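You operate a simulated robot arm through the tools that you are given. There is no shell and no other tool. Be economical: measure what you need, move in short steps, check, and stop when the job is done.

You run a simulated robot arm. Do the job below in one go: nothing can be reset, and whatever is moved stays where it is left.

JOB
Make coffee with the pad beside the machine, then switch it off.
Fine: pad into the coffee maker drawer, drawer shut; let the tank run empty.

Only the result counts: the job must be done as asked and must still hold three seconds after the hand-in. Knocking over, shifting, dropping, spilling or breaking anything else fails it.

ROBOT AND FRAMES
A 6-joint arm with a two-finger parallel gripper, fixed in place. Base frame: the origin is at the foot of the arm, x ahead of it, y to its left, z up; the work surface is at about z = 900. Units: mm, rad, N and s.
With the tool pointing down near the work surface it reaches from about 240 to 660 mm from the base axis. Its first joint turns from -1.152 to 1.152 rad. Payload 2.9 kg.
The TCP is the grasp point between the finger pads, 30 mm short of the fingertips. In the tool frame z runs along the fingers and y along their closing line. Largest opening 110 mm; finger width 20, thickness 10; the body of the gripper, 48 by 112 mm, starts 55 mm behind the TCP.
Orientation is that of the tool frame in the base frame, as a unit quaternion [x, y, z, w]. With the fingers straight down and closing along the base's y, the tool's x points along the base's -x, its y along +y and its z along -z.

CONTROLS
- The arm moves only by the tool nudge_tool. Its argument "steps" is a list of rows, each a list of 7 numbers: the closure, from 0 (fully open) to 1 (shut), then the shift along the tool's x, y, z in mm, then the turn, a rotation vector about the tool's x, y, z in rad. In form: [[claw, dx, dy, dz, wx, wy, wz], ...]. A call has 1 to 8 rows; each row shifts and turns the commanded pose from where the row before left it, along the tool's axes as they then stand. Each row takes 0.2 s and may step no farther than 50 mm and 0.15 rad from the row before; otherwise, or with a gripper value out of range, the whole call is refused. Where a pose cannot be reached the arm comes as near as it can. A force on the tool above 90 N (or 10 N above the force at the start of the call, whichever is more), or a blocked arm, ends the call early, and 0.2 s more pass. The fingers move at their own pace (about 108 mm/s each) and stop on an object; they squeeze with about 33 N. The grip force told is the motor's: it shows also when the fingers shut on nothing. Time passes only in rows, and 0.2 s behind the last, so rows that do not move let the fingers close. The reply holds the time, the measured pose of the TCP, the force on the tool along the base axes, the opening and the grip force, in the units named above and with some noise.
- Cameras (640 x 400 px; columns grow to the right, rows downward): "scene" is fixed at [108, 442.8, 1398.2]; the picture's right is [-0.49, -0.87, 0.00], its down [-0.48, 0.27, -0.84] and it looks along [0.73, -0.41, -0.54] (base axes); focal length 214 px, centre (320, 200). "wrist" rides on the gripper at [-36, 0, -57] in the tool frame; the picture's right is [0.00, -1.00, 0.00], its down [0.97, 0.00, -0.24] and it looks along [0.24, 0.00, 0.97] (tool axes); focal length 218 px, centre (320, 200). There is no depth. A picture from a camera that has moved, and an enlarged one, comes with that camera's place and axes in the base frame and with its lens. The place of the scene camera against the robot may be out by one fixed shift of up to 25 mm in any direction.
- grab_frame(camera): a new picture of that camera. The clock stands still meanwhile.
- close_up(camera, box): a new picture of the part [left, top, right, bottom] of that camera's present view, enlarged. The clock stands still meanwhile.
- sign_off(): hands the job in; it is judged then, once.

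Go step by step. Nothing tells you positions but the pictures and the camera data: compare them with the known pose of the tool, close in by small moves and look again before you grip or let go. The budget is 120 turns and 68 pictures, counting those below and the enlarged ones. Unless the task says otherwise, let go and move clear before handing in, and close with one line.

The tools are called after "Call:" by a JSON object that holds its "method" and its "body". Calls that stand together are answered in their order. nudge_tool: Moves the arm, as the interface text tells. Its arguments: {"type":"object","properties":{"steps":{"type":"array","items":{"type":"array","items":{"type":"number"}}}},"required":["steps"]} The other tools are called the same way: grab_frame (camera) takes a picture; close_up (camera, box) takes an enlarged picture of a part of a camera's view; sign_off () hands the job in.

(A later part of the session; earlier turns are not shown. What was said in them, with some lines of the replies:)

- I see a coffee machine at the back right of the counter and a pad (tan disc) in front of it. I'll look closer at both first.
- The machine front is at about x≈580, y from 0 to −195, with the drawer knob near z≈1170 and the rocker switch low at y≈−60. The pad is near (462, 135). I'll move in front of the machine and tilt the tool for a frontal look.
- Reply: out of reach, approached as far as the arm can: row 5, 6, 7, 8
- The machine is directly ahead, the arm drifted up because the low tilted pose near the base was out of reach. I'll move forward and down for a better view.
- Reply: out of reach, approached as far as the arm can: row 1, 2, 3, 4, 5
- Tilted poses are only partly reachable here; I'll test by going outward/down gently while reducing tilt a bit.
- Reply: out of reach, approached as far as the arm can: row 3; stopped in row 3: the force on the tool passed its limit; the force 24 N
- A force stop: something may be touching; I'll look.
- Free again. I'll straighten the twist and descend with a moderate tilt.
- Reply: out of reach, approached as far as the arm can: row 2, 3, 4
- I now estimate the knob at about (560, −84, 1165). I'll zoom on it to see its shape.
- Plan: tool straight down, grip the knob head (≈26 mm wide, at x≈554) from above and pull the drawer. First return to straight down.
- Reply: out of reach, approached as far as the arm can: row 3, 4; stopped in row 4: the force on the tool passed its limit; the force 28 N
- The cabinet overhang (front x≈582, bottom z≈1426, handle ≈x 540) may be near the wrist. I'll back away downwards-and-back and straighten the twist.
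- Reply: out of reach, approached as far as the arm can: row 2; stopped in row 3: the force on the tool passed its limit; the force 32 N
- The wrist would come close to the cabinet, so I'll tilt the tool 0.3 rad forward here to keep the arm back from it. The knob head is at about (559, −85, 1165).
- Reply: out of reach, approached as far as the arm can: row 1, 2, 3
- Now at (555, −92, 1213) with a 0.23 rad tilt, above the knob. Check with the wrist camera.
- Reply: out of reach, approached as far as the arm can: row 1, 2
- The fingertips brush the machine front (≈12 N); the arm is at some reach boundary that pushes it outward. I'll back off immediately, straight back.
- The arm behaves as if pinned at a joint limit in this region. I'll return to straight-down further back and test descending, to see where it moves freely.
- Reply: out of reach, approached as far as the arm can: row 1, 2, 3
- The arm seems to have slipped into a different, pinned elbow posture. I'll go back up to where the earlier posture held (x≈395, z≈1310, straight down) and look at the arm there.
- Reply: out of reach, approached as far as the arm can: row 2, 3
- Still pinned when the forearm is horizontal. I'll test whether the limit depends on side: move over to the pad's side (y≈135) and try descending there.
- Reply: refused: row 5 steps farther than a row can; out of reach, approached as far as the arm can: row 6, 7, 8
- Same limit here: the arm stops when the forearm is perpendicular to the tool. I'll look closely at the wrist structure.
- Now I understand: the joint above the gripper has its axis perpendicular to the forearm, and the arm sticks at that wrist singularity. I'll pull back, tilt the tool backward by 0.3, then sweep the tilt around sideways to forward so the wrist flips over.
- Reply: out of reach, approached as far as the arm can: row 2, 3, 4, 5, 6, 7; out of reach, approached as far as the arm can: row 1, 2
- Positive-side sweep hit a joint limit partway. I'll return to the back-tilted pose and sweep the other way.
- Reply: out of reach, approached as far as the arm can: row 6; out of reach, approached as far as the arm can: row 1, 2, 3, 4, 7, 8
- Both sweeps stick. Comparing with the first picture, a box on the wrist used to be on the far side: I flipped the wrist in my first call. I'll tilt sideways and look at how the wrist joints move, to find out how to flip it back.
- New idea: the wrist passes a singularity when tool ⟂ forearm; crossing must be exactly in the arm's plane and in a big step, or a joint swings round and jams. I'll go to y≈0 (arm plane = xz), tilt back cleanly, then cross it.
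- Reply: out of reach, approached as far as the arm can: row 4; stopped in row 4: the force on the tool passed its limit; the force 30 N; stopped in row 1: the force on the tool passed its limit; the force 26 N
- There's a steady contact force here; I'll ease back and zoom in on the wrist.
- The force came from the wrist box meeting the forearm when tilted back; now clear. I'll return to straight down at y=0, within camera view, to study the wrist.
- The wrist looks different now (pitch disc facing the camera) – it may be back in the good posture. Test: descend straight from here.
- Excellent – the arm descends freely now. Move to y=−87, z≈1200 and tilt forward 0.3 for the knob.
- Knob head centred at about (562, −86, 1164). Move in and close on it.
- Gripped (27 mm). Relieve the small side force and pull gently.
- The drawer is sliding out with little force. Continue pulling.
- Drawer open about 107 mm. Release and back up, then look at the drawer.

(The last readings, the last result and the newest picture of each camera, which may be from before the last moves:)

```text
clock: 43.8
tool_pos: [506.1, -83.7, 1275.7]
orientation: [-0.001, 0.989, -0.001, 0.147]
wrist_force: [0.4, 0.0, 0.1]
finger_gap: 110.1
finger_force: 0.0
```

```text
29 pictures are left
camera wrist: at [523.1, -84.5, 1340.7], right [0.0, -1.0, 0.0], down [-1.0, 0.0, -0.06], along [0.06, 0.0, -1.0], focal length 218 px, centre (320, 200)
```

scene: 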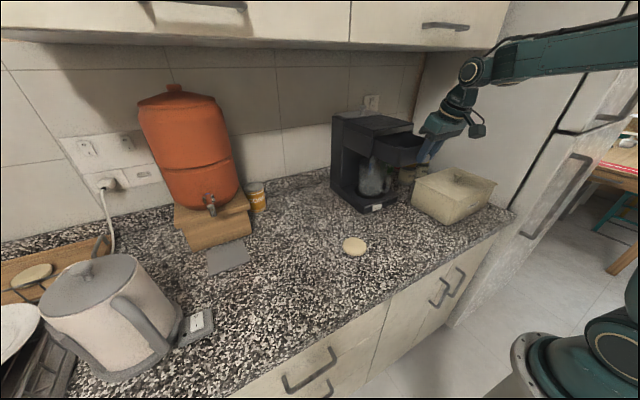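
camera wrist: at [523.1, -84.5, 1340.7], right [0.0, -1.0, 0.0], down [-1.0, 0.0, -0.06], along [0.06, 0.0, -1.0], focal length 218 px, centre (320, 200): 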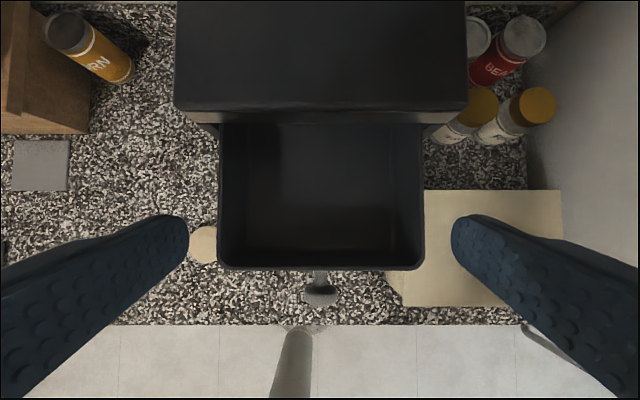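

The drawer is an open tray, x≈490–580, y≈−15…−155. Now upright the tool and go above the pad.

Call:
{"method": "nudge_tool", "body": {"steps": [[0, 0, 44, 0, 0, 0.1, 0], [0, 0, 44, 0, 0, 0.1, 0], [0, 10, 44, 0, 0, 0.098, 0], [0, 15, 44, 0, 0, 0, 0], [0, 15, 43, 0, 0, 0, 0], [0, 0, 0, 45, 0, 0, 0], [0, 0, 0, 45, 0, 0, 0], [0, 0, 0, 45, 0, 0, 0]]}}

Call:
{"method": "nudge_tool", "body": {"steps": [[0, 0, 0, 45, 0, 0, 0], [0, 0, 0, 30, 0, 0, 0], [0, 0, 0, 0, 0, 0, 0]]}}

Call:
{"method": "grab_frame", "body": {"camera": "wrist"}}

```text
clock: 45.6
tool_pos: [450.1, 127.0, 1134.7]
orientation: [0.0, 1.0, -0.001, 0.0]
wrist_force: [-0.1, -0.1, 0.1]
finger_gap: 110.1
finger_force: 0.0
out of reach, approached as far as the arm can: row 1
```

```text
clock: 46.4
tool_pos: [448.9, 129.1, 1059.4]
orientation: [0.001, 1.0, -0.001, 0.0]
wrist_force: [0.1, -0.3, -1.2]
finger_gap: 110.1
finger_force: 0.1
```

```text
28 pictures are left
camera wrist: at [486.2, 128.2, 1115.5], right [0.0, -1.0, 0.0], down [-0.97, 0.0, 0.24], along [-0.24, 0.0, -0.97], focal length 218 px, centre (320, 200)
```

wrist: 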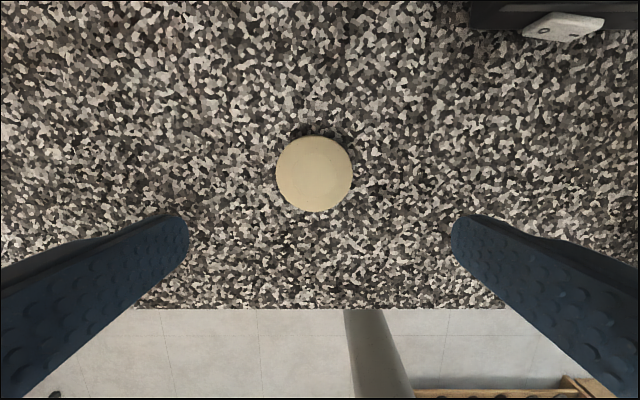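

Pad centre ≈ (461.5, 134). Align and descend.

Call:
{"method": "nudge_tool", "body": {"steps": [[0, -12.6, 5, 40, 0, 0, 0], [0, 0, 0, 40, 0, 0, 0], [0, 0, 0, 28, 0, 0, 0], [0, 0, 0, 0, 0, 0, 0]]}}

Call:
{"method": "grab_frame", "body": {"camera": "wrist"}}

Call:
{"method": "close_up", "body": {"camera": "scene", "box": [310, 190, 410, 270]}}

```text
clock: 47.4
tool_pos: [461.6, 132.2, 950.9]
orientation: [-0.001, 1.0, -0.001, 0.0]
wrist_force: [-0.3, -0.2, 0.7]
finger_gap: 110.2
finger_force: 0.0
```

```text
27 pictures are left
camera wrist: at [498.3, 132.0, 1007.0], right [0.0, -1.0, 0.0], down [-0.97, 0.0, 0.24], along [-0.24, 0.0, -0.97], focal length 218 px, centre (320, 200)
```

wrist: 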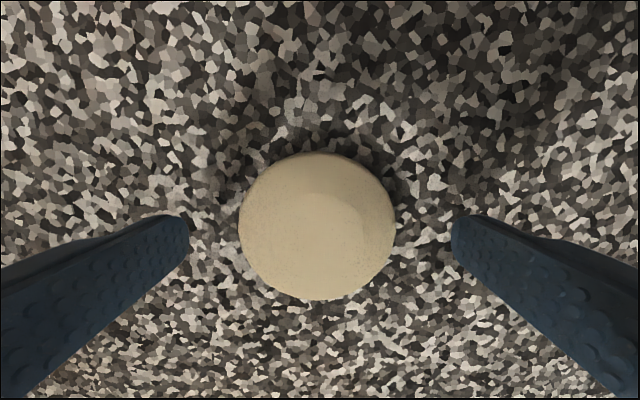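

```text
5.00 times, centred on (360, 230) of scene
camera zoom: at [108.0, 442.8, 1398.2], right [-0.49, -0.87, 0.0], down [-0.48, 0.27, -0.84], along [0.73, -0.41, -0.54], focal length 1072 px, centre (120, 50)
```

zoom: 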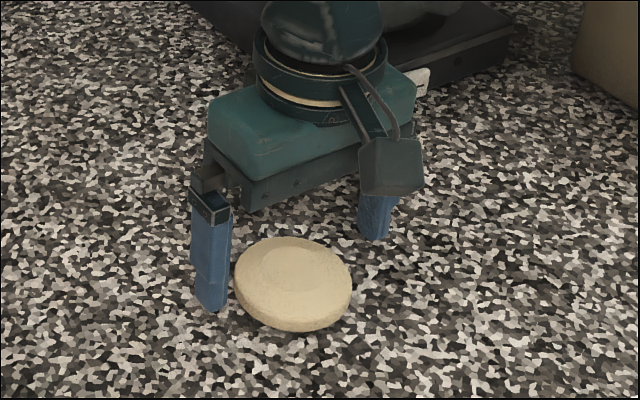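

Well centred. Descend 17 mm and close.

Call:
{"method": "nudge_tool", "body": {"steps": [[0, -1.5, 1, 9, 0, 0, 0], [0, 0, 0, 8, 0, 0, 0], [0.25, 0, 0, 0, 0, 0, 0], [1, 0, 0, 0, 0, 0, 0], [1, 0, 0, 0, 0, 0, 0]]}}

```text
clock: 48.6
tool_pos: [463.1, 133.4, 933.2]
orientation: [0.0, 1.0, -0.002, 0.0]
wrist_force: [-0.6, -0.2, 0.5]
finger_gap: 67.2
finger_force: 33.6
```

Pad gripped (67 mm). Lift and inspect.

Call:
{"method": "nudge_tool", "body": {"steps": [[1, 0, 0, -20, 0, 0, 0], [1, 0, 0, -35, 0, 0, 0], [1, 0, 0, -40, 0, 0, 0], [1, 0, 0, -40, 0, 0, 0], [1, 0, 0, -40, 0, 0, 0], [1, 0, 0, -40, 0, 0, 0], [1, 0, 0, -40, 0, 0, 0], [1, 0, 0, -40, 0, 0, 0]]}}

Call:
{"method": "grab_frame", "body": {"camera": "wrist"}}

```text
clock: 50.4
tool_pos: [462.8, 133.8, 1228.6]
orientation: [0.0, 1.0, -0.002, -0.001]
wrist_force: [0.1, 0.8, -0.5]
finger_gap: 66.8
finger_force: 32.7
```

```text
25 pictures are left
camera wrist: at [499.2, 133.6, 1285.1], right [0.0, -1.0, 0.0], down [-0.97, 0.0, 0.24], along [-0.24, 0.0, -0.97], focal length 218 px, centre (320, 200)
```

wrist: 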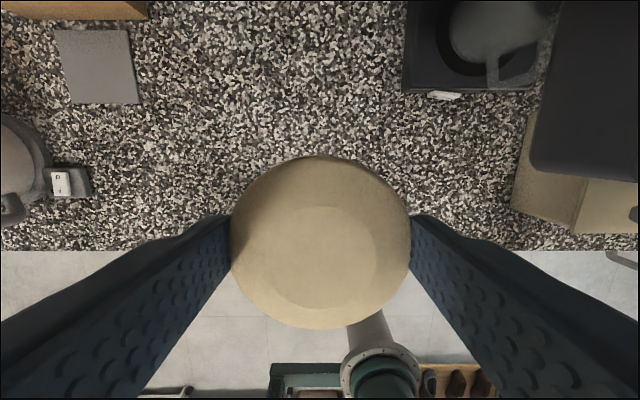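

Call:
{"method": "nudge_tool", "body": {"steps": [[1, 0, -43, -12, 0, 0, 0], [1, 0, -44, 0, 0, 0, 0], [1, 0, -44, 0, 0, 0, 0], [1, 0, -44, 0, 0, 0, 0], [1, 0, -44, 0, 0, 0, 0], [1, 0, 0, 0, 0, 0, 0]]}}

Call:
{"method": "grab_frame", "body": {"camera": "wrist"}}

```text
clock: 51.8
tool_pos: [464.2, -83.8, 1239.5]
orientation: [0.0, 1.0, -0.001, 0.0]
wrist_force: [-1.4, -0.2, -0.1]
finger_gap: 66.6
finger_force: 33.0
```

```text
24 pictures are left
camera wrist: at [500.1, -84.8, 1296.4], right [0.0, -1.0, 0.0], down [-0.97, 0.0, 0.24], along [-0.24, 0.0, -0.97], focal length 218 px, centre (320, 200)
```

wrist: 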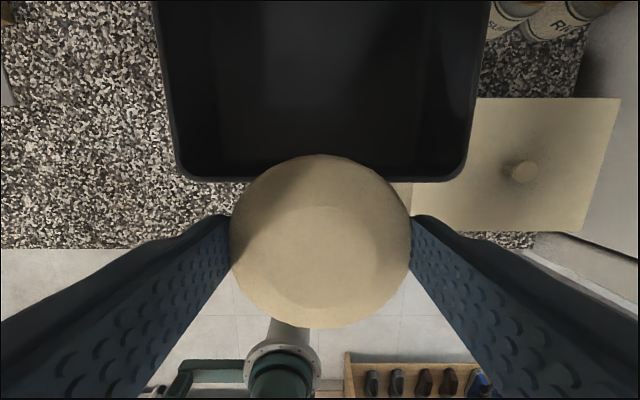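

Drawer front at x≈484, centre y≈−87. Tilt slightly (to spare the cabinet) and move over the tray.

Call:
{"method": "nudge_tool", "body": {"steps": [[1, 0, -3, 0, 0, -0.07, 0], [1, 0, 0, 0, 0, -0.07, 0], [1, -22, 0, 3, 0, 0, 0], [1, -22, 0, 3, 0, 0, 0], [1, -22, 0, 3, 0, 0, 0], [1, 0, 0, 0, 0, 0, 0]]}}

Call:
{"method": "grab_frame", "body": {"camera": "wrist"}}

Call:
{"method": "close_up", "body": {"camera": "scene", "box": [330, 20, 490, 170]}}

```text
clock: 53.2
tool_pos: [513.8, -103.1, 1236.4]
orientation: [0.0, 0.997, -0.01, 0.071]
wrist_force: [-0.4, -0.5, -0.7]
finger_gap: 67.2
finger_force: 33.1
out of reach, approached as far as the arm can: row 4, 5
```

```text
23 pictures are left
camera wrist: at [542.4, -101.8, 1297.5], right [0.0, -1.0, 0.02], down [-0.99, 0.0, 0.1], along [-0.1, -0.02, -0.99], focal length 218 px, centre (320, 200)
```

wrist: 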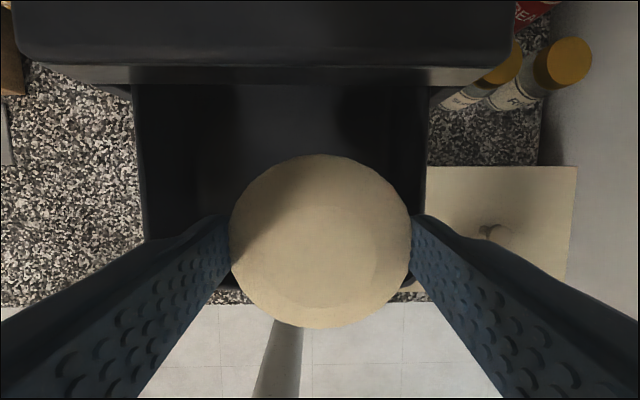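

```text
2.67 times, centred on (410, 95) of scene
camera zoom: at [108.0, 442.8, 1398.2], right [-0.49, -0.87, 0.0], down [-0.48, 0.27, -0.84], along [0.73, -0.41, -0.54], focal length 572 px, centre (80, 480)
```

zoom: 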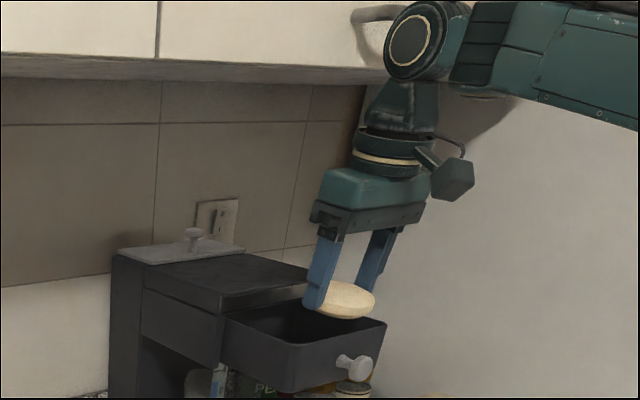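

Some rows were limited near that wrist singularity. I'll correct y and go a little lower, carefully.

Call:
{"method": "nudge_tool", "body": {"steps": [[1, 0, 8, 2, 0, 0, 0], [1, 0, 8, 2, 0, 0, 0], [1, 0, 0, 0, 0, 0, 0]]}}

```text
clock: 54.0
tool_pos: [513.3, -84.5, 1231.4]
orientation: [0.0, 0.998, -0.001, 0.07]
wrist_force: [0.2, -0.1, 0.7]
finger_gap: 66.9
finger_force: 33.1
out of reach, approached as far as the arm can: row 1
```

Call:
{"method": "nudge_tool", "body": {"steps": [[1, -9, -1, 4, 0, 0, 0], [1, -9, -1, 4, 0, 0, 0], [1, 0, 0, 0, 0, 0, 0]]}}

Call:
{"method": "grab_frame", "body": {"camera": "wrist"}}

```text
clock: 54.8
tool_pos: [526.3, -92.1, 1222.3]
orientation: [0.0, 0.998, -0.003, 0.07]
wrist_force: [0.1, -0.7, -0.4]
finger_gap: 66.4
finger_force: 33.4
out of reach, approached as far as the arm can: row 2
```

```text
21 pictures are left
camera wrist: at [554.6, -91.8, 1284.4], right [0.0, -1.0, 0.01], down [-0.99, 0.0, 0.1], along [-0.1, -0.01, -0.99], focal length 218 px, centre (320, 200)
```

wrist: 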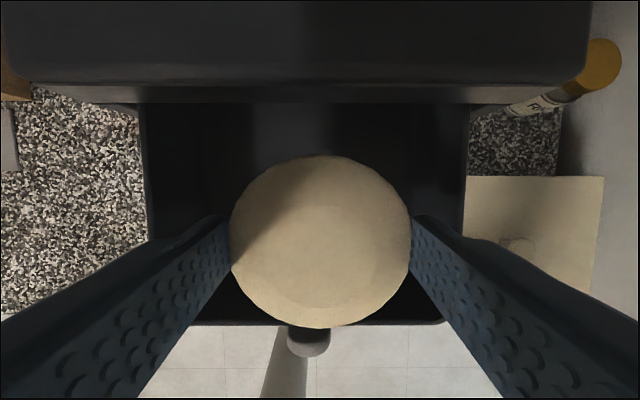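

Call:
{"method": "nudge_tool", "body": {"steps": [[1, 0, 3, 8, 0, 0, 0], [1, -1, 3, 8, 0, 0, 0], [1, 0, 0, 0, 0, 0, 0]]}}

Call:
{"method": "grab_frame", "body": {"camera": "wrist"}}

Call:
{"method": "close_up", "body": {"camera": "scene", "box": [340, 60, 460, 170]}}

```text
clock: 55.6
tool_pos: [528.0, -84.3, 1208.0]
orientation: [0.0, 0.998, -0.001, 0.07]
wrist_force: [1.0, -0.2, -0.7]
finger_gap: 67.1
finger_force: 33.2
```

```text
20 pictures are left
camera wrist: at [557.5, -85.5, 1269.0], right [0.0, -1.0, 0.0], down [-0.99, 0.0, 0.1], along [-0.1, 0.0, -0.99], focal length 218 px, centre (320, 200)
```

wrist: 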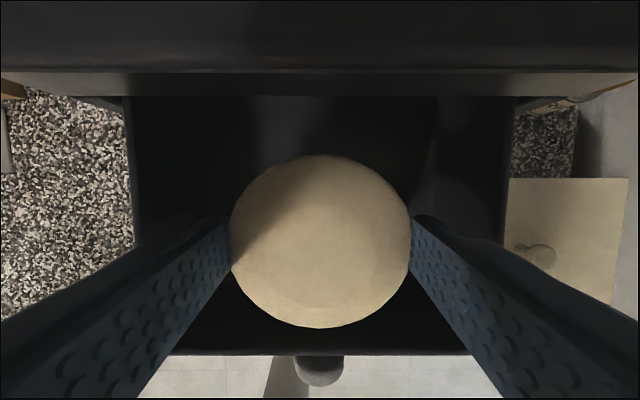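

```text
3.64 times, centred on (400, 115) of scene
camera zoom: at [108.0, 442.8, 1398.2], right [-0.49, -0.87, 0.0], down [-0.48, 0.27, -0.84], along [0.73, -0.41, -0.54], focal length 780 px, centre (29, 509)
```

zoom: 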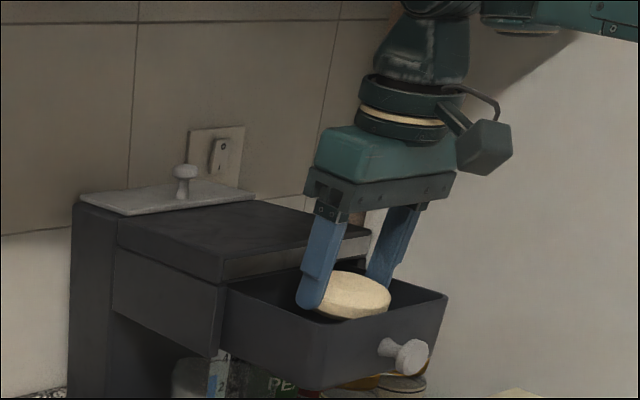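

Nicely centred in the tray. Descend further in small increments, watching force.

Call:
{"method": "nudge_tool", "body": {"steps": [[1, 0.7, 0, 5, 0, 0, 0], [1, 0.7, 0, 5, 0, 0, 0], [1, 0.7, 0, 5, 0, 0, 0], [1, 0, 0, 0, 0, 0, 0]]}}

Call:
{"method": "nudge_tool", "body": {"steps": [[1, 0.7, 0, 5, 0, 0, 0], [1, 0, 0, 0, 0, 0, 0]]}}

Call:
{"method": "nudge_tool", "body": {"steps": [[1, 0.6, 0, 4, 0, 0, 0], [1, 0, 0, 0, 0, 0, 0]]}}

```text
clock: 56.6
tool_pos: [528.7, -85.1, 1193.0]
orientation: [0.0, 0.998, -0.001, 0.069]
wrist_force: [0.2, 0.5, 0.1]
finger_gap: 66.7
finger_force: 32.8
```

```text
clock: 57.2
tool_pos: [528.8, -84.6, 1188.1]
orientation: [0.0, 0.998, 0.0, 0.069]
wrist_force: [0.1, -0.6, -0.4]
finger_gap: 66.6
finger_force: 33.0
```

```text
clock: 57.8
tool_pos: [530.0, -85.8, 1184.0]
orientation: [0.0, 0.998, 0.0, 0.07]
wrist_force: [-0.3, 0.7, -0.5]
finger_gap: 67.1
finger_force: 33.2
```

Call:
{"method": "nudge_tool", "body": {"steps": [[1, 0.5, 0, 3, 0, 0, 0], [1, 0, 0, 0, 0, 0, 0]]}}

Call:
{"method": "nudge_tool", "body": {"steps": [[1, 0.5, 0, 3, 0, 0, 0], [1, 0, 0, 0, 0, 0, 0]]}}

Call:
{"method": "close_up", "body": {"camera": "scene", "box": [360, 90, 450, 170]}}

```text
clock: 58.4
tool_pos: [530.3, -85.4, 1180.0]
orientation: [0.0, 0.998, 0.0, 0.069]
wrist_force: [0.3, -0.3, -0.3]
finger_gap: 67.0
finger_force: 32.5
```

```text
clock: 59.0
tool_pos: [529.3, -84.7, 1176.3]
orientation: [0.001, 0.998, -0.001, 0.07]
wrist_force: [0.7, -0.2, -0.4]
finger_gap: 66.8
finger_force: 33.3
```

```text
5.00 times, centred on (405, 130) of scene
camera zoom: at [108.0, 442.8, 1398.2], right [-0.49, -0.87, 0.0], down [-0.48, 0.27, -0.84], along [0.73, -0.41, -0.54], focal length 1072 px, centre (-105, 550)
```

zoom: 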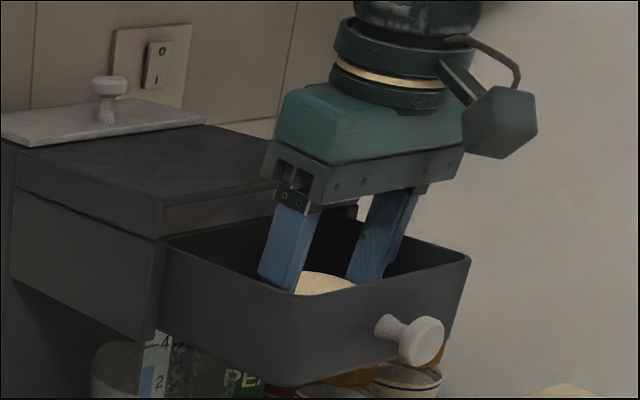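

No floor yet; the tray is deep (~75 mm). Continue down.

Call:
{"method": "nudge_tool", "body": {"steps": [[1, 0.7, 0, 5, 0, 0, 0], [1, 0.5, 0, 3, 0, 0, 0], [1, 0, 0, 0, 0, 0, 0]]}}

Call:
{"method": "nudge_tool", "body": {"steps": [[1, 0.5, 0, 3, 0, 0, 0], [1, 0, 0, 0, 0, 0, 0]]}}

Call:
{"method": "nudge_tool", "body": {"steps": [[1, 0.5, 0, 3, 0, 0, 0], [1, 0, 0, 0, 0, 0, 0]]}}

```text
clock: 59.8
tool_pos: [529.1, -86.3, 1171.7]
orientation: [0.001, 0.997, -0.002, 0.073]
wrist_force: [0.4, -1.9, 21.3]
finger_gap: 67.0
finger_force: 33.0
```

```text
clock: 60.4
tool_pos: [529.8, -85.8, 1165.5]
orientation: [0.0, 0.998, -0.001, 0.07]
wrist_force: [-0.6, -2.8, 19.9]
finger_gap: 67.1
finger_force: 33.0
```

```text
clock: 61.0
tool_pos: [528.4, -84.4, 1164.2]
orientation: [-0.002, 0.997, -0.001, 0.071]
wrist_force: [-0.5, 1.2, 26.7]
finger_gap: 67.1
finger_force: 33.2
```

Touching the floor (≈20 N). Relieve, open a little, and lift out.

Call:
{"method": "nudge_tool", "body": {"steps": [[1, -0.4, 0, -3, 0, 0, 0], [0.25, 0, 0, 0, 0, 0, 0], [0.25, 0, 0, 0, 0, 0, 0], [0.25, -1.4, 0, -10, 0, 0, 0], [0.25, -2.8, 0, -20, 0, 0, 0], [0.25, -2.8, 0, -20, 0, 0, 0], [0.25, 0, 0, 0, 0, 0, 0]]}}

Call:
{"method": "grab_frame", "body": {"camera": "wrist"}}

```text
clock: 62.6
tool_pos: [530.6, -86.3, 1215.9]
orientation: [0.001, 0.998, -0.001, 0.069]
wrist_force: [0.0, 0.8, 1.3]
finger_gap: 82.7
finger_force: 0.0
```

```text
17 pictures are left
camera wrist: at [558.1, -86.1, 1278.1], right [0.0, -1.0, 0.0], down [-0.99, 0.0, 0.1], along [-0.1, 0.0, -0.99], focal length 218 px, centre (320, 200)
```

wrist: 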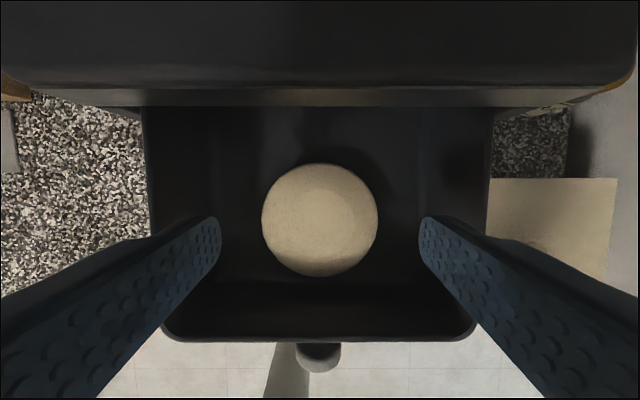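

Pad lies flat in the tray. Now tilt forward, back out over the front, close the fingers, and push the drawer shut by the knob.

Call:
{"method": "nudge_tool", "body": {"steps": [[0.25, 0, 0, -6, 0, -0.08, 0], [0.25, 0, 0, -8, 0, -0.08, 0], [0.5, 34.4, 0, -10.6, 0, 0, 0], [0.8, 34.4, 0, -10.6, 0, 0, 0], [1, 34.4, 0, -10.6, 0, 0, 0], [1, 10, 0, -3, 0, 0, 0], [1, 0, 0, 0, 0, 0, 0]]}}

Call:
{"method": "grab_frame", "body": {"camera": "wrist"}}

```text
clock: 64.2
tool_pos: [408.0, -85.7, 1228.5]
orientation: [-0.001, 0.989, -0.001, 0.15]
wrist_force: [-0.1, 0.0, -0.7]
finger_gap: 0.3
finger_force: 33.1
```

```text
16 pictures are left
camera wrist: at [426.1, -85.4, 1294.7], right [0.0, -1.0, 0.0], down [-1.0, 0.0, -0.06], along [0.06, 0.0, -1.0], focal length 218 px, centre (320, 200)
```

wrist: 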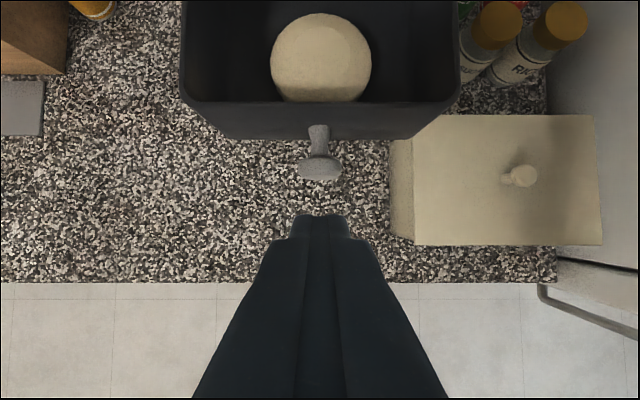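

Call:
{"method": "nudge_tool", "body": {"steps": [[1, 6.2, 0, 20, 0, 0, 0], [1, 6.2, 0, 20, 0, 0, 0], [1, -15, 0, 4.6, 0, 0, 0], [1, 0, 0, 0, 0, 0, 0]]}}

Call:
{"method": "nudge_tool", "body": {"steps": [[1, -14.3, 0, 4.4, 0, 0, 0], [1, -19.1, 0, 5.9, 0, 0, 0], [1, -19.1, 0, 5.9, 0, 0, 0], [1, -19.1, 0, 5.9, 0, 0, 0], [1, 0, 0, 0, 0, 0, 0]]}}

Call:
{"method": "grab_frame", "body": {"camera": "wrist"}}

```text
clock: 65.2
tool_pos: [424.2, -85.3, 1188.0]
orientation: [0.001, 0.989, -0.001, 0.149]
wrist_force: [-0.1, 0.2, -0.4]
finger_gap: 0.1
finger_force: 33.6
```

```text
clock: 66.4
tool_pos: [498.4, -84.1, 1189.2]
orientation: [-0.001, 0.989, -0.001, 0.15]
wrist_force: [-0.6, 0.7, 0.2]
finger_gap: 0.1
finger_force: 32.8
```

```text
15 pictures are left
camera wrist: at [516.7, -84.6, 1254.1], right [0.0, -1.0, 0.0], down [-1.0, 0.0, -0.06], along [0.06, 0.0, -1.0], focal length 218 px, centre (320, 200)
```

wrist: 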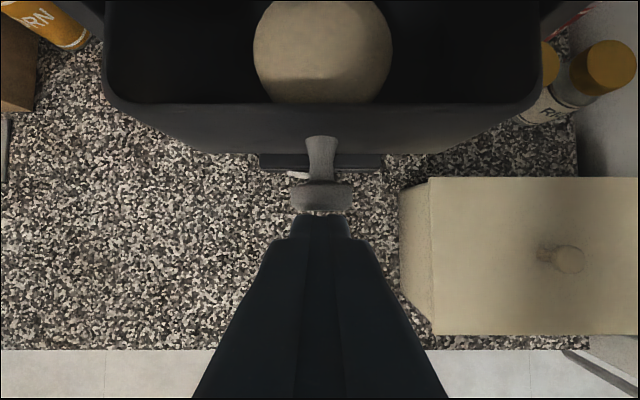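

The drawer is going in. Continue, with small final steps.

Call:
{"method": "nudge_tool", "body": {"steps": [[1, -14.3, 0, 4.8, 0, 0, 0], [1, -14.3, 0, 4.8, 0, 0, 0], [1, -3.8, 0, 1.2, 0, 0, 0], [1, 0, 0, 0, 0, 0, 0]]}}

Call:
{"method": "nudge_tool", "body": {"steps": [[1, -2.9, 0, 0.9, 0, 0, 0], [1, -1.9, 0, 0.6, 0, 0, 0], [1, 0, 0, 0, 0, 0, 0]]}}

```text
clock: 67.4
tool_pos: [533.5, -86.1, 1188.9]
orientation: [0.0, 0.989, -0.001, 0.149]
wrist_force: [-0.1, 0.8, 0.0]
finger_gap: 0.2
finger_force: 33.2
```

```text
clock: 68.2
tool_pos: [537.1, -84.8, 1187.0]
orientation: [0.0, 0.989, 0.0, 0.148]
wrist_force: [-5.8, 1.3, 0.5]
finger_gap: 0.0
finger_force: 32.9
```

Call:
{"method": "nudge_tool", "body": {"steps": [[1, -1, 0, 0.3, 0, 0, 0], [1, 0, 0, 0, 0, 0, 0]]}}

Call:
{"method": "nudge_tool", "body": {"steps": [[1, 28.6, 0, -8.8, 0, 0, 0], [1, 28.6, 0, -8.8, 0, 0, 0], [1, 0, 0, 0, 0, 0, 0]]}}

Call:
{"method": "close_up", "body": {"camera": "scene", "box": [330, 100, 450, 215]}}

```text
clock: 68.8
tool_pos: [537.5, -85.5, 1187.6]
orientation: [0.0, 0.989, -0.001, 0.149]
wrist_force: [-16.5, 1.2, 2.3]
finger_gap: 0.1
finger_force: 33.2
```

```text
clock: 69.6
tool_pos: [479.0, -85.5, 1188.5]
orientation: [0.0, 0.989, -0.001, 0.15]
wrist_force: [0.9, -0.7, -0.5]
finger_gap: 0.1
finger_force: 32.8
```

```text
3.48 times, centred on (390, 158) of scene
camera zoom: at [108.0, 442.8, 1398.2], right [-0.49, -0.87, 0.0], down [-0.48, 0.27, -0.84], along [0.73, -0.41, -0.54], focal length 746 px, centre (76, 348)
```

zoom: 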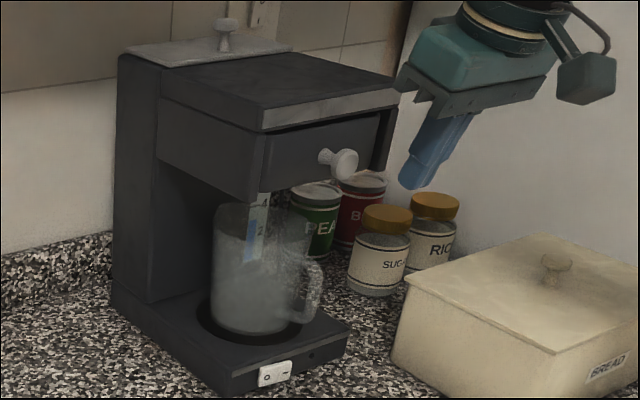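

Drawer is shut, machine off (switch O left, | right, at about y −60, z ~917). Fingers closed and tilted further, I'll go down in front of the switch and look.

Call:
{"method": "nudge_tool", "body": {"steps": [[1, 25, 3.3, 34, 0, -0.1, 0], [1, 26, 3.3, 34, 0, -0.1, 0], [1, 27, 3.3, 34, 0, -0.1, 0], [1, 28, 3.3, 34, 0, 0, 0], [1, 0, 0, 0, 0, 0, 0]]}}

Call:
{"method": "grab_frame", "body": {"camera": "wrist"}}

```text
clock: 70.8
tool_pos: [443.2, -72.6, 1020.3]
orientation: [-0.001, 0.955, 0.0, 0.296]
wrist_force: [0.3, 0.2, -0.5]
finger_gap: 0.1
finger_force: 33.0
```

```text
13 pictures are left
camera wrist: at [440.1, -72.9, 1087.1], right [0.0, -1.0, 0.0], down [-0.94, 0.0, -0.35], along [0.35, 0.0, -0.94], focal length 218 px, centre (320, 200)
```

wrist: 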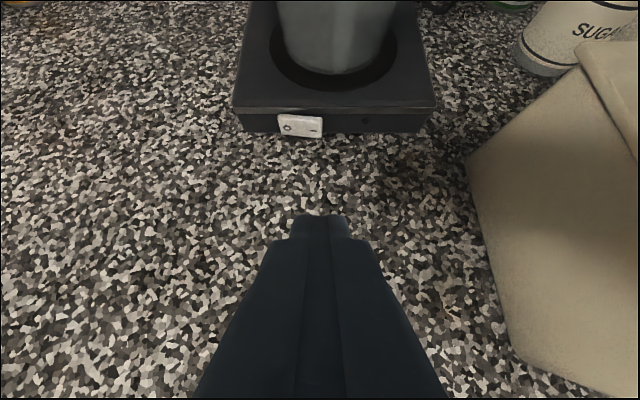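

Clear view: rocker spans y −33…−75, face x≈577, z≈919; the "|" is at y≈−66. Move in front of it.

Call:
{"method": "nudge_tool", "body": {"steps": [[1, -8.9, 2.2, 38.4, 0, 0, 0], [1, -8.9, 2.2, 38.4, 0, 0, 0], [1, -8.9, 2.2, 38.4, 0, 0, 0], [1, 0, 0, 0, 0, 0, 0]]}}

Call:
{"method": "grab_frame", "body": {"camera": "wrist"}}

```text
clock: 71.8
tool_pos: [529.1, -66.5, 939.9]
orientation: [-0.001, 0.955, -0.001, 0.297]
wrist_force: [-0.2, -0.9, 0.3]
finger_gap: 0.0
finger_force: 33.0
```

```text
12 pictures are left
camera wrist: at [527.9, -66.2, 1006.8], right [0.0, -1.0, 0.0], down [-0.94, 0.0, -0.35], along [0.35, 0.0, -0.94], focal length 218 px, centre (320, 200)
```

wrist: 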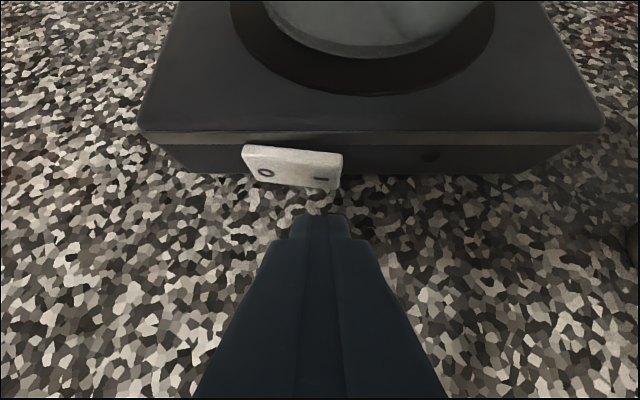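

The "|" half sticks out (off) and is right in front of the fingertips. Push forward gently.

Call:
{"method": "nudge_tool", "body": {"steps": [[1, -8.3, 0, 5.7, 0, 0, 0], [1, -4.1, 0, 2.8, 0, 0, 0], [1, 0, 0, 0, 0, 0, 0]]}}

Call:
{"method": "nudge_tool", "body": {"steps": [[1, -3.3, 0, 2.3, 0, 0, 0], [1, 0, 0, 0, 0, 0, 0]]}}

Call:
{"method": "nudge_tool", "body": {"steps": [[1, -3.3, 0, 2.3, 0, 0, 0], [1, 0, 0, 0, 0, 0, 0]]}}

```text
clock: 72.6
tool_pos: [545.4, -66.1, 940.0]
orientation: [-0.002, 0.955, 0.001, 0.296]
wrist_force: [-0.1, 0.3, -1.0]
finger_gap: 0.0
finger_force: 33.1
```

```text
clock: 73.2
tool_pos: [545.4, -66.7, 938.9]
orientation: [-0.001, 0.956, 0.0, 0.292]
wrist_force: [-36.6, -2.4, 16.4]
finger_gap: 0.0
finger_force: 32.9
```

```text
clock: 73.8
tool_pos: [546.0, -66.4, 937.5]
orientation: [0.002, 0.957, -0.001, 0.289]
wrist_force: [-71.3, -6.1, 40.5]
finger_gap: 0.1
finger_force: 32.7
```

Stiff contact (71 N) – back off and look.

Call:
{"method": "nudge_tool", "body": {"steps": [[1, 8.3, 0, -5.7, 0, 0, 0], [1, 16.6, 0, -11.4, 0, 0, 0], [1, 0, 0, 0, 0, 0, 0]]}}

Call:
{"method": "close_up", "body": {"camera": "wrist", "box": [130, 60, 610, 260]}}

```text
clock: 74.6
tool_pos: [524.7, -64.8, 939.8]
orientation: [-0.001, 0.955, -0.001, 0.297]
wrist_force: [0.2, -0.3, -1.1]
finger_gap: 0.0
finger_force: 32.6
```

```text
1.33 times, centred on (370, 160) of wrist
camera zoom: at [521.2, -65.6, 1006.1], right [0.0, -1.0, 0.0], down [-0.94, 0.0, -0.35], along [0.35, 0.0, -0.94], focal length 291 px, centre (253, 253)
```

zoom: 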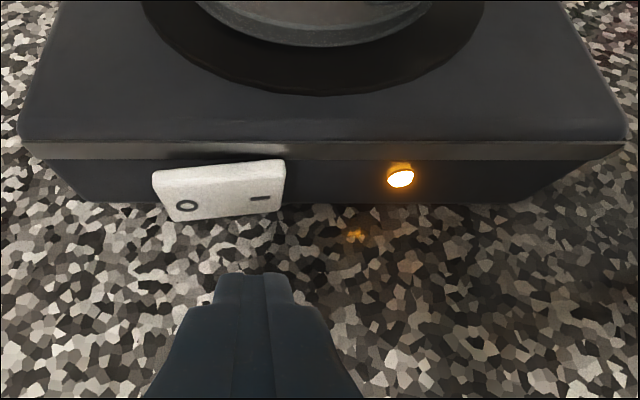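

It's on: the lamp is lit and the machine didn't move. I'll shift in front of the "O" half and wait, checking the gauge.

Call:
{"method": "nudge_tool", "body": {"steps": [[1, 0, 11, 0, 0, 0, 0], [1, 0, 11, 0, 0, 0, 0], [1, 0, 0, 0, 0, 0, 0], [1, 0, 0, 0, 0, 0, 0], [1, 0, 0, 0, 0, 0, 0], [1, 0, 0, 0, 0, 0, 0], [1, 0, 0, 0, 0, 0, 0], [1, 0, 0, 0, 0, 0, 0]]}}

Call:
{"method": "close_up", "body": {"camera": "scene", "box": [340, 130, 420, 215]}}

```text
clock: 76.4
tool_pos: [523.5, -44.8, 938.8]
orientation: [0.0, 0.955, -0.001, 0.296]
wrist_force: [0.0, -0.2, 0.6]
finger_gap: 0.2
finger_force: 33.2
```

```text
4.71 times, centred on (380, 172) of scene
camera zoom: at [108.0, 442.8, 1398.2], right [-0.49, -0.87, 0.0], down [-0.48, 0.27, -0.84], along [0.73, -0.41, -0.54], focal length 1009 px, centre (38, 329)
```

zoom: 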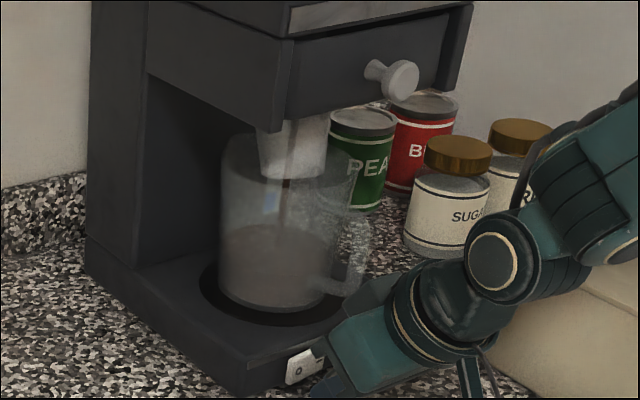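

Coffee is flowing into the mug. Waiting for the tank to empty.

Call:
{"method": "nudge_tool", "body": {"steps": [[1, 0, 0, 0, 0, 0, 0], [1, 0, 0, 0, 0, 0, 0], [1, 0, 0, 0, 0, 0, 0], [1, 0, 0, 0, 0, 0, 0], [1, 0, 0, 0, 0, 0, 0], [1, 0, 0, 0, 0, 0, 0], [1, 0, 0, 0, 0, 0, 0], [1, 0, 0, 0, 0, 0, 0]]}}

Call:
{"method": "nudge_tool", "body": {"steps": [[1, 0, 0, 0, 0, 0, 0], [1, 0, 0, 0, 0, 0, 0], [1, 0, 0, 0, 0, 0, 0], [1, 0, 0, 0, 0, 0, 0], [1, 0, 0, 0, 0, 0, 0], [1, 0, 0, 0, 0, 0, 0], [1, 0, 0, 0, 0, 0, 0], [1, 0, 0, 0, 0, 0, 0]]}}

Call:
{"method": "close_up", "body": {"camera": "scene", "box": [340, 130, 420, 215]}}

```text
clock: 78.2
tool_pos: [523.9, -43.9, 938.3]
orientation: [-0.001, 0.955, 0.0, 0.296]
wrist_force: [-0.3, -0.3, -0.5]
finger_gap: 0.0
finger_force: 33.7
```

```text
clock: 80.0
tool_pos: [523.2, -43.5, 938.8]
orientation: [0.0, 0.955, -0.001, 0.295]
wrist_force: [0.6, 0.3, 0.9]
finger_gap: 0.2
finger_force: 33.1
```

```text
4.71 times, centred on (380, 172) of scene
camera zoom: at [108.0, 442.8, 1398.2], right [-0.49, -0.87, 0.0], down [-0.48, 0.27, -0.84], along [0.73, -0.41, -0.54], focal length 1009 px, centre (38, 329)
```

zoom: 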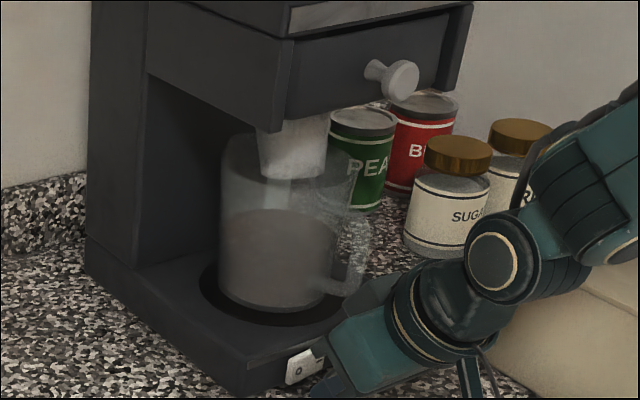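

The stream seems to have stopped and the gauge is clear of blue. Wait a bit more and compare.

Call:
{"method": "nudge_tool", "body": {"steps": [[1, 0, 0, 0, 0, 0, 0], [1, 0, 0, 0, 0, 0, 0], [1, 0, 0, 0, 0, 0, 0], [1, 0, 0, 0, 0, 0, 0], [1, 0, 0, 0, 0, 0, 0], [1, 0, 0, 0, 0, 0, 0], [1, 0, 0, 0, 0, 0, 0], [1, 0, 0, 0, 0, 0, 0]]}}

Call:
{"method": "nudge_tool", "body": {"steps": [[1, 0, 0, 0, 0, 0, 0], [1, 0, 0, 0, 0, 0, 0], [1, 0, 0, 0, 0, 0, 0], [1, 0, 0, 0, 0, 0, 0], [1, 0, 0, 0, 0, 0, 0], [1, 0, 0, 0, 0, 0, 0], [1, 0, 0, 0, 0, 0, 0], [1, 0, 0, 0, 0, 0, 0]]}}

Call:
{"method": "close_up", "body": {"camera": "scene", "box": [355, 145, 405, 200]}}

Call:
{"method": "grab_frame", "body": {"camera": "wrist"}}

```text
clock: 81.8
tool_pos: [522.9, -42.9, 938.1]
orientation: [0.0, 0.955, -0.001, 0.296]
wrist_force: [-0.5, -0.6, 0.0]
finger_gap: 0.0
finger_force: 32.8
```

```text
clock: 83.6
tool_pos: [522.8, -43.2, 938.5]
orientation: [-0.001, 0.955, -0.001, 0.295]
wrist_force: [-0.1, 0.0, -0.2]
finger_gap: 0.2
finger_force: 33.2
```

```text
7.27 times, centred on (380, 172) of scene
camera zoom: at [108.0, 442.8, 1398.2], right [-0.49, -0.87, 0.0], down [-0.48, 0.27, -0.84], along [0.73, -0.41, -0.54], focal length 1560 px, centre (-116, 400)
```

zoom: 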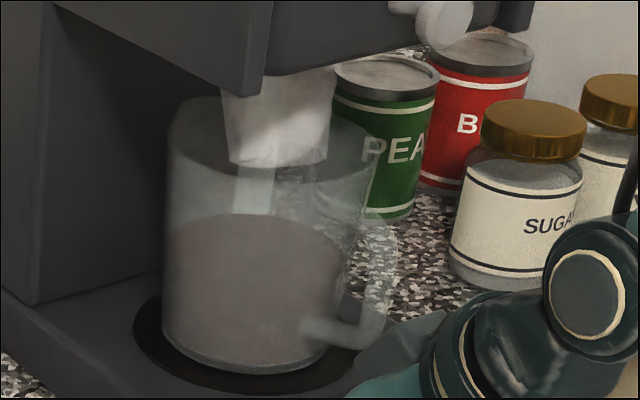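

```text
7 pictures are left
camera wrist: at [521.1, -44.1, 1006.0], right [0.0, -1.0, 0.0], down [-0.94, 0.0, -0.35], along [0.35, 0.0, -0.94], focal length 218 px, centre (320, 200)
```

wrist: 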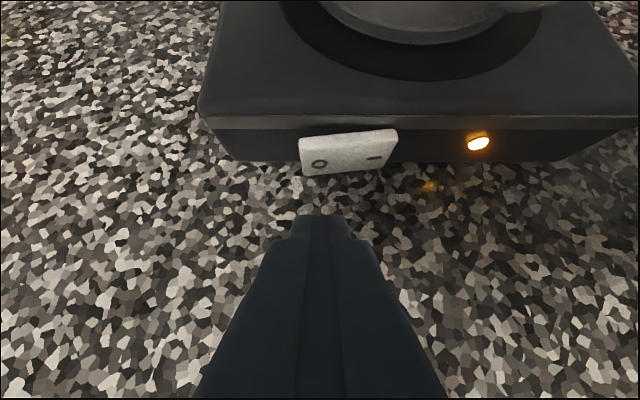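

Tank empty: no stream, no blue, level steady. Now press the "O" half, which is right ahead of the fingers.

Call:
{"method": "nudge_tool", "body": {"steps": [[1, -12.4, 0, 8.5, 0, 0, 0], [1, -4.1, 0, 2.8, 0, 0, 0], [1, 0, 0, 0, 0, 0, 0]]}}

Call:
{"method": "nudge_tool", "body": {"steps": [[1, -2, 0, 1.4, 0, 0, 0], [1, 0, 0, 0, 0, 0, 0]]}}

```text
clock: 84.4
tool_pos: [543.4, -42.9, 940.1]
orientation: [0.0, 0.955, -0.001, 0.295]
wrist_force: [-1.4, -0.5, -0.4]
finger_gap: 0.0
finger_force: 33.1
```

```text
clock: 85.0
tool_pos: [545.9, -43.6, 940.7]
orientation: [-0.001, 0.956, 0.0, 0.295]
wrist_force: [-6.9, 0.2, 3.3]
finger_gap: 0.0
finger_force: 32.9
```

Call:
{"method": "close_up", "body": {"camera": "wrist", "box": [200, 60, 600, 260]}}

```text
1.60 times, centred on (400, 160) of wrist
camera zoom: at [544.0, -44.0, 1006.1], right [0.0, -1.0, 0.0], down [-0.94, 0.0, -0.35], along [0.35, 0.0, -0.94], focal length 349 px, centre (192, 264)
```

zoom: 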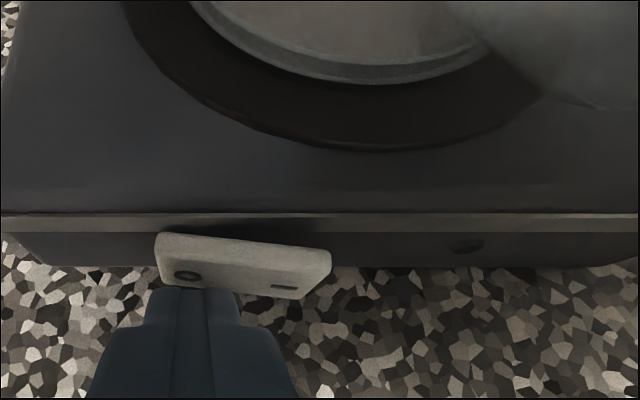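

The lamp is out and the rocker is flipped to "O". Back the arm away, straight back and then up.

Call:
{"method": "nudge_tool", "body": {"steps": [[1, 16.5, 0, -11.3, 0, 0, 0], [1, 33, 0, -22.6, 0, 0, 0], [1, 33, 0, -22.6, 0, 0, 0], [1, 0, 0, -40, 0, 0, 0], [1, 0, 0, 0, 0, 0, 0], [1, 0, 0, 0, 0, 0, 0]]}}

Call:
{"method": "grab_frame", "body": {"camera": "scene"}}

Call:
{"method": "close_up", "body": {"camera": "scene", "box": [325, 100, 445, 220]}}

```text
clock: 86.4
tool_pos: [423.6, -44.0, 970.5]
orientation: [-0.001, 0.955, 0.0, 0.296]
wrist_force: [0.4, -0.6, -0.1]
finger_gap: 0.1
finger_force: 33.5
```

```text
5 pictures are left
```

scene: 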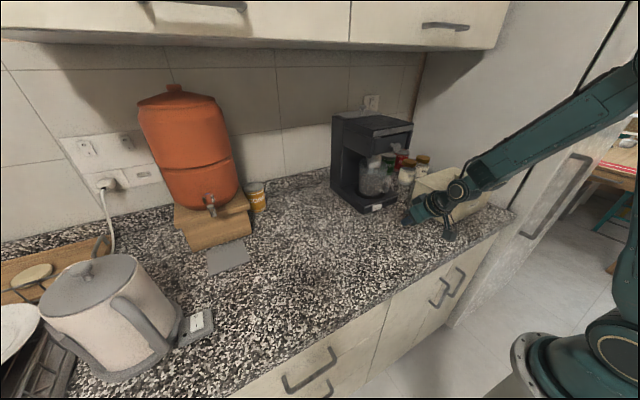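

```text
3.33 times, centred on (385, 160) of scene
camera zoom: at [108.0, 442.8, 1398.2], right [-0.49, -0.87, 0.0], down [-0.48, 0.27, -0.84], along [0.73, -0.41, -0.54], focal length 715 px, centre (103, 333)
```

zoom: 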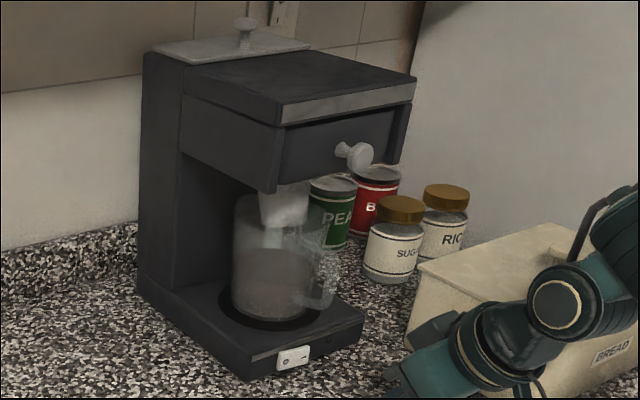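

The drawer is shut, there is coffee in the mug, the tank is empty, the lamp is out, and the arm is clear. I'm handing the job in.

Call:
{"method": "sign_off", "body": {}}

```text
The job is handed in.
```

The coffee is made: I put the pad in the drawer, shut it, let the tank run empty into the mug, and switched the machine off.
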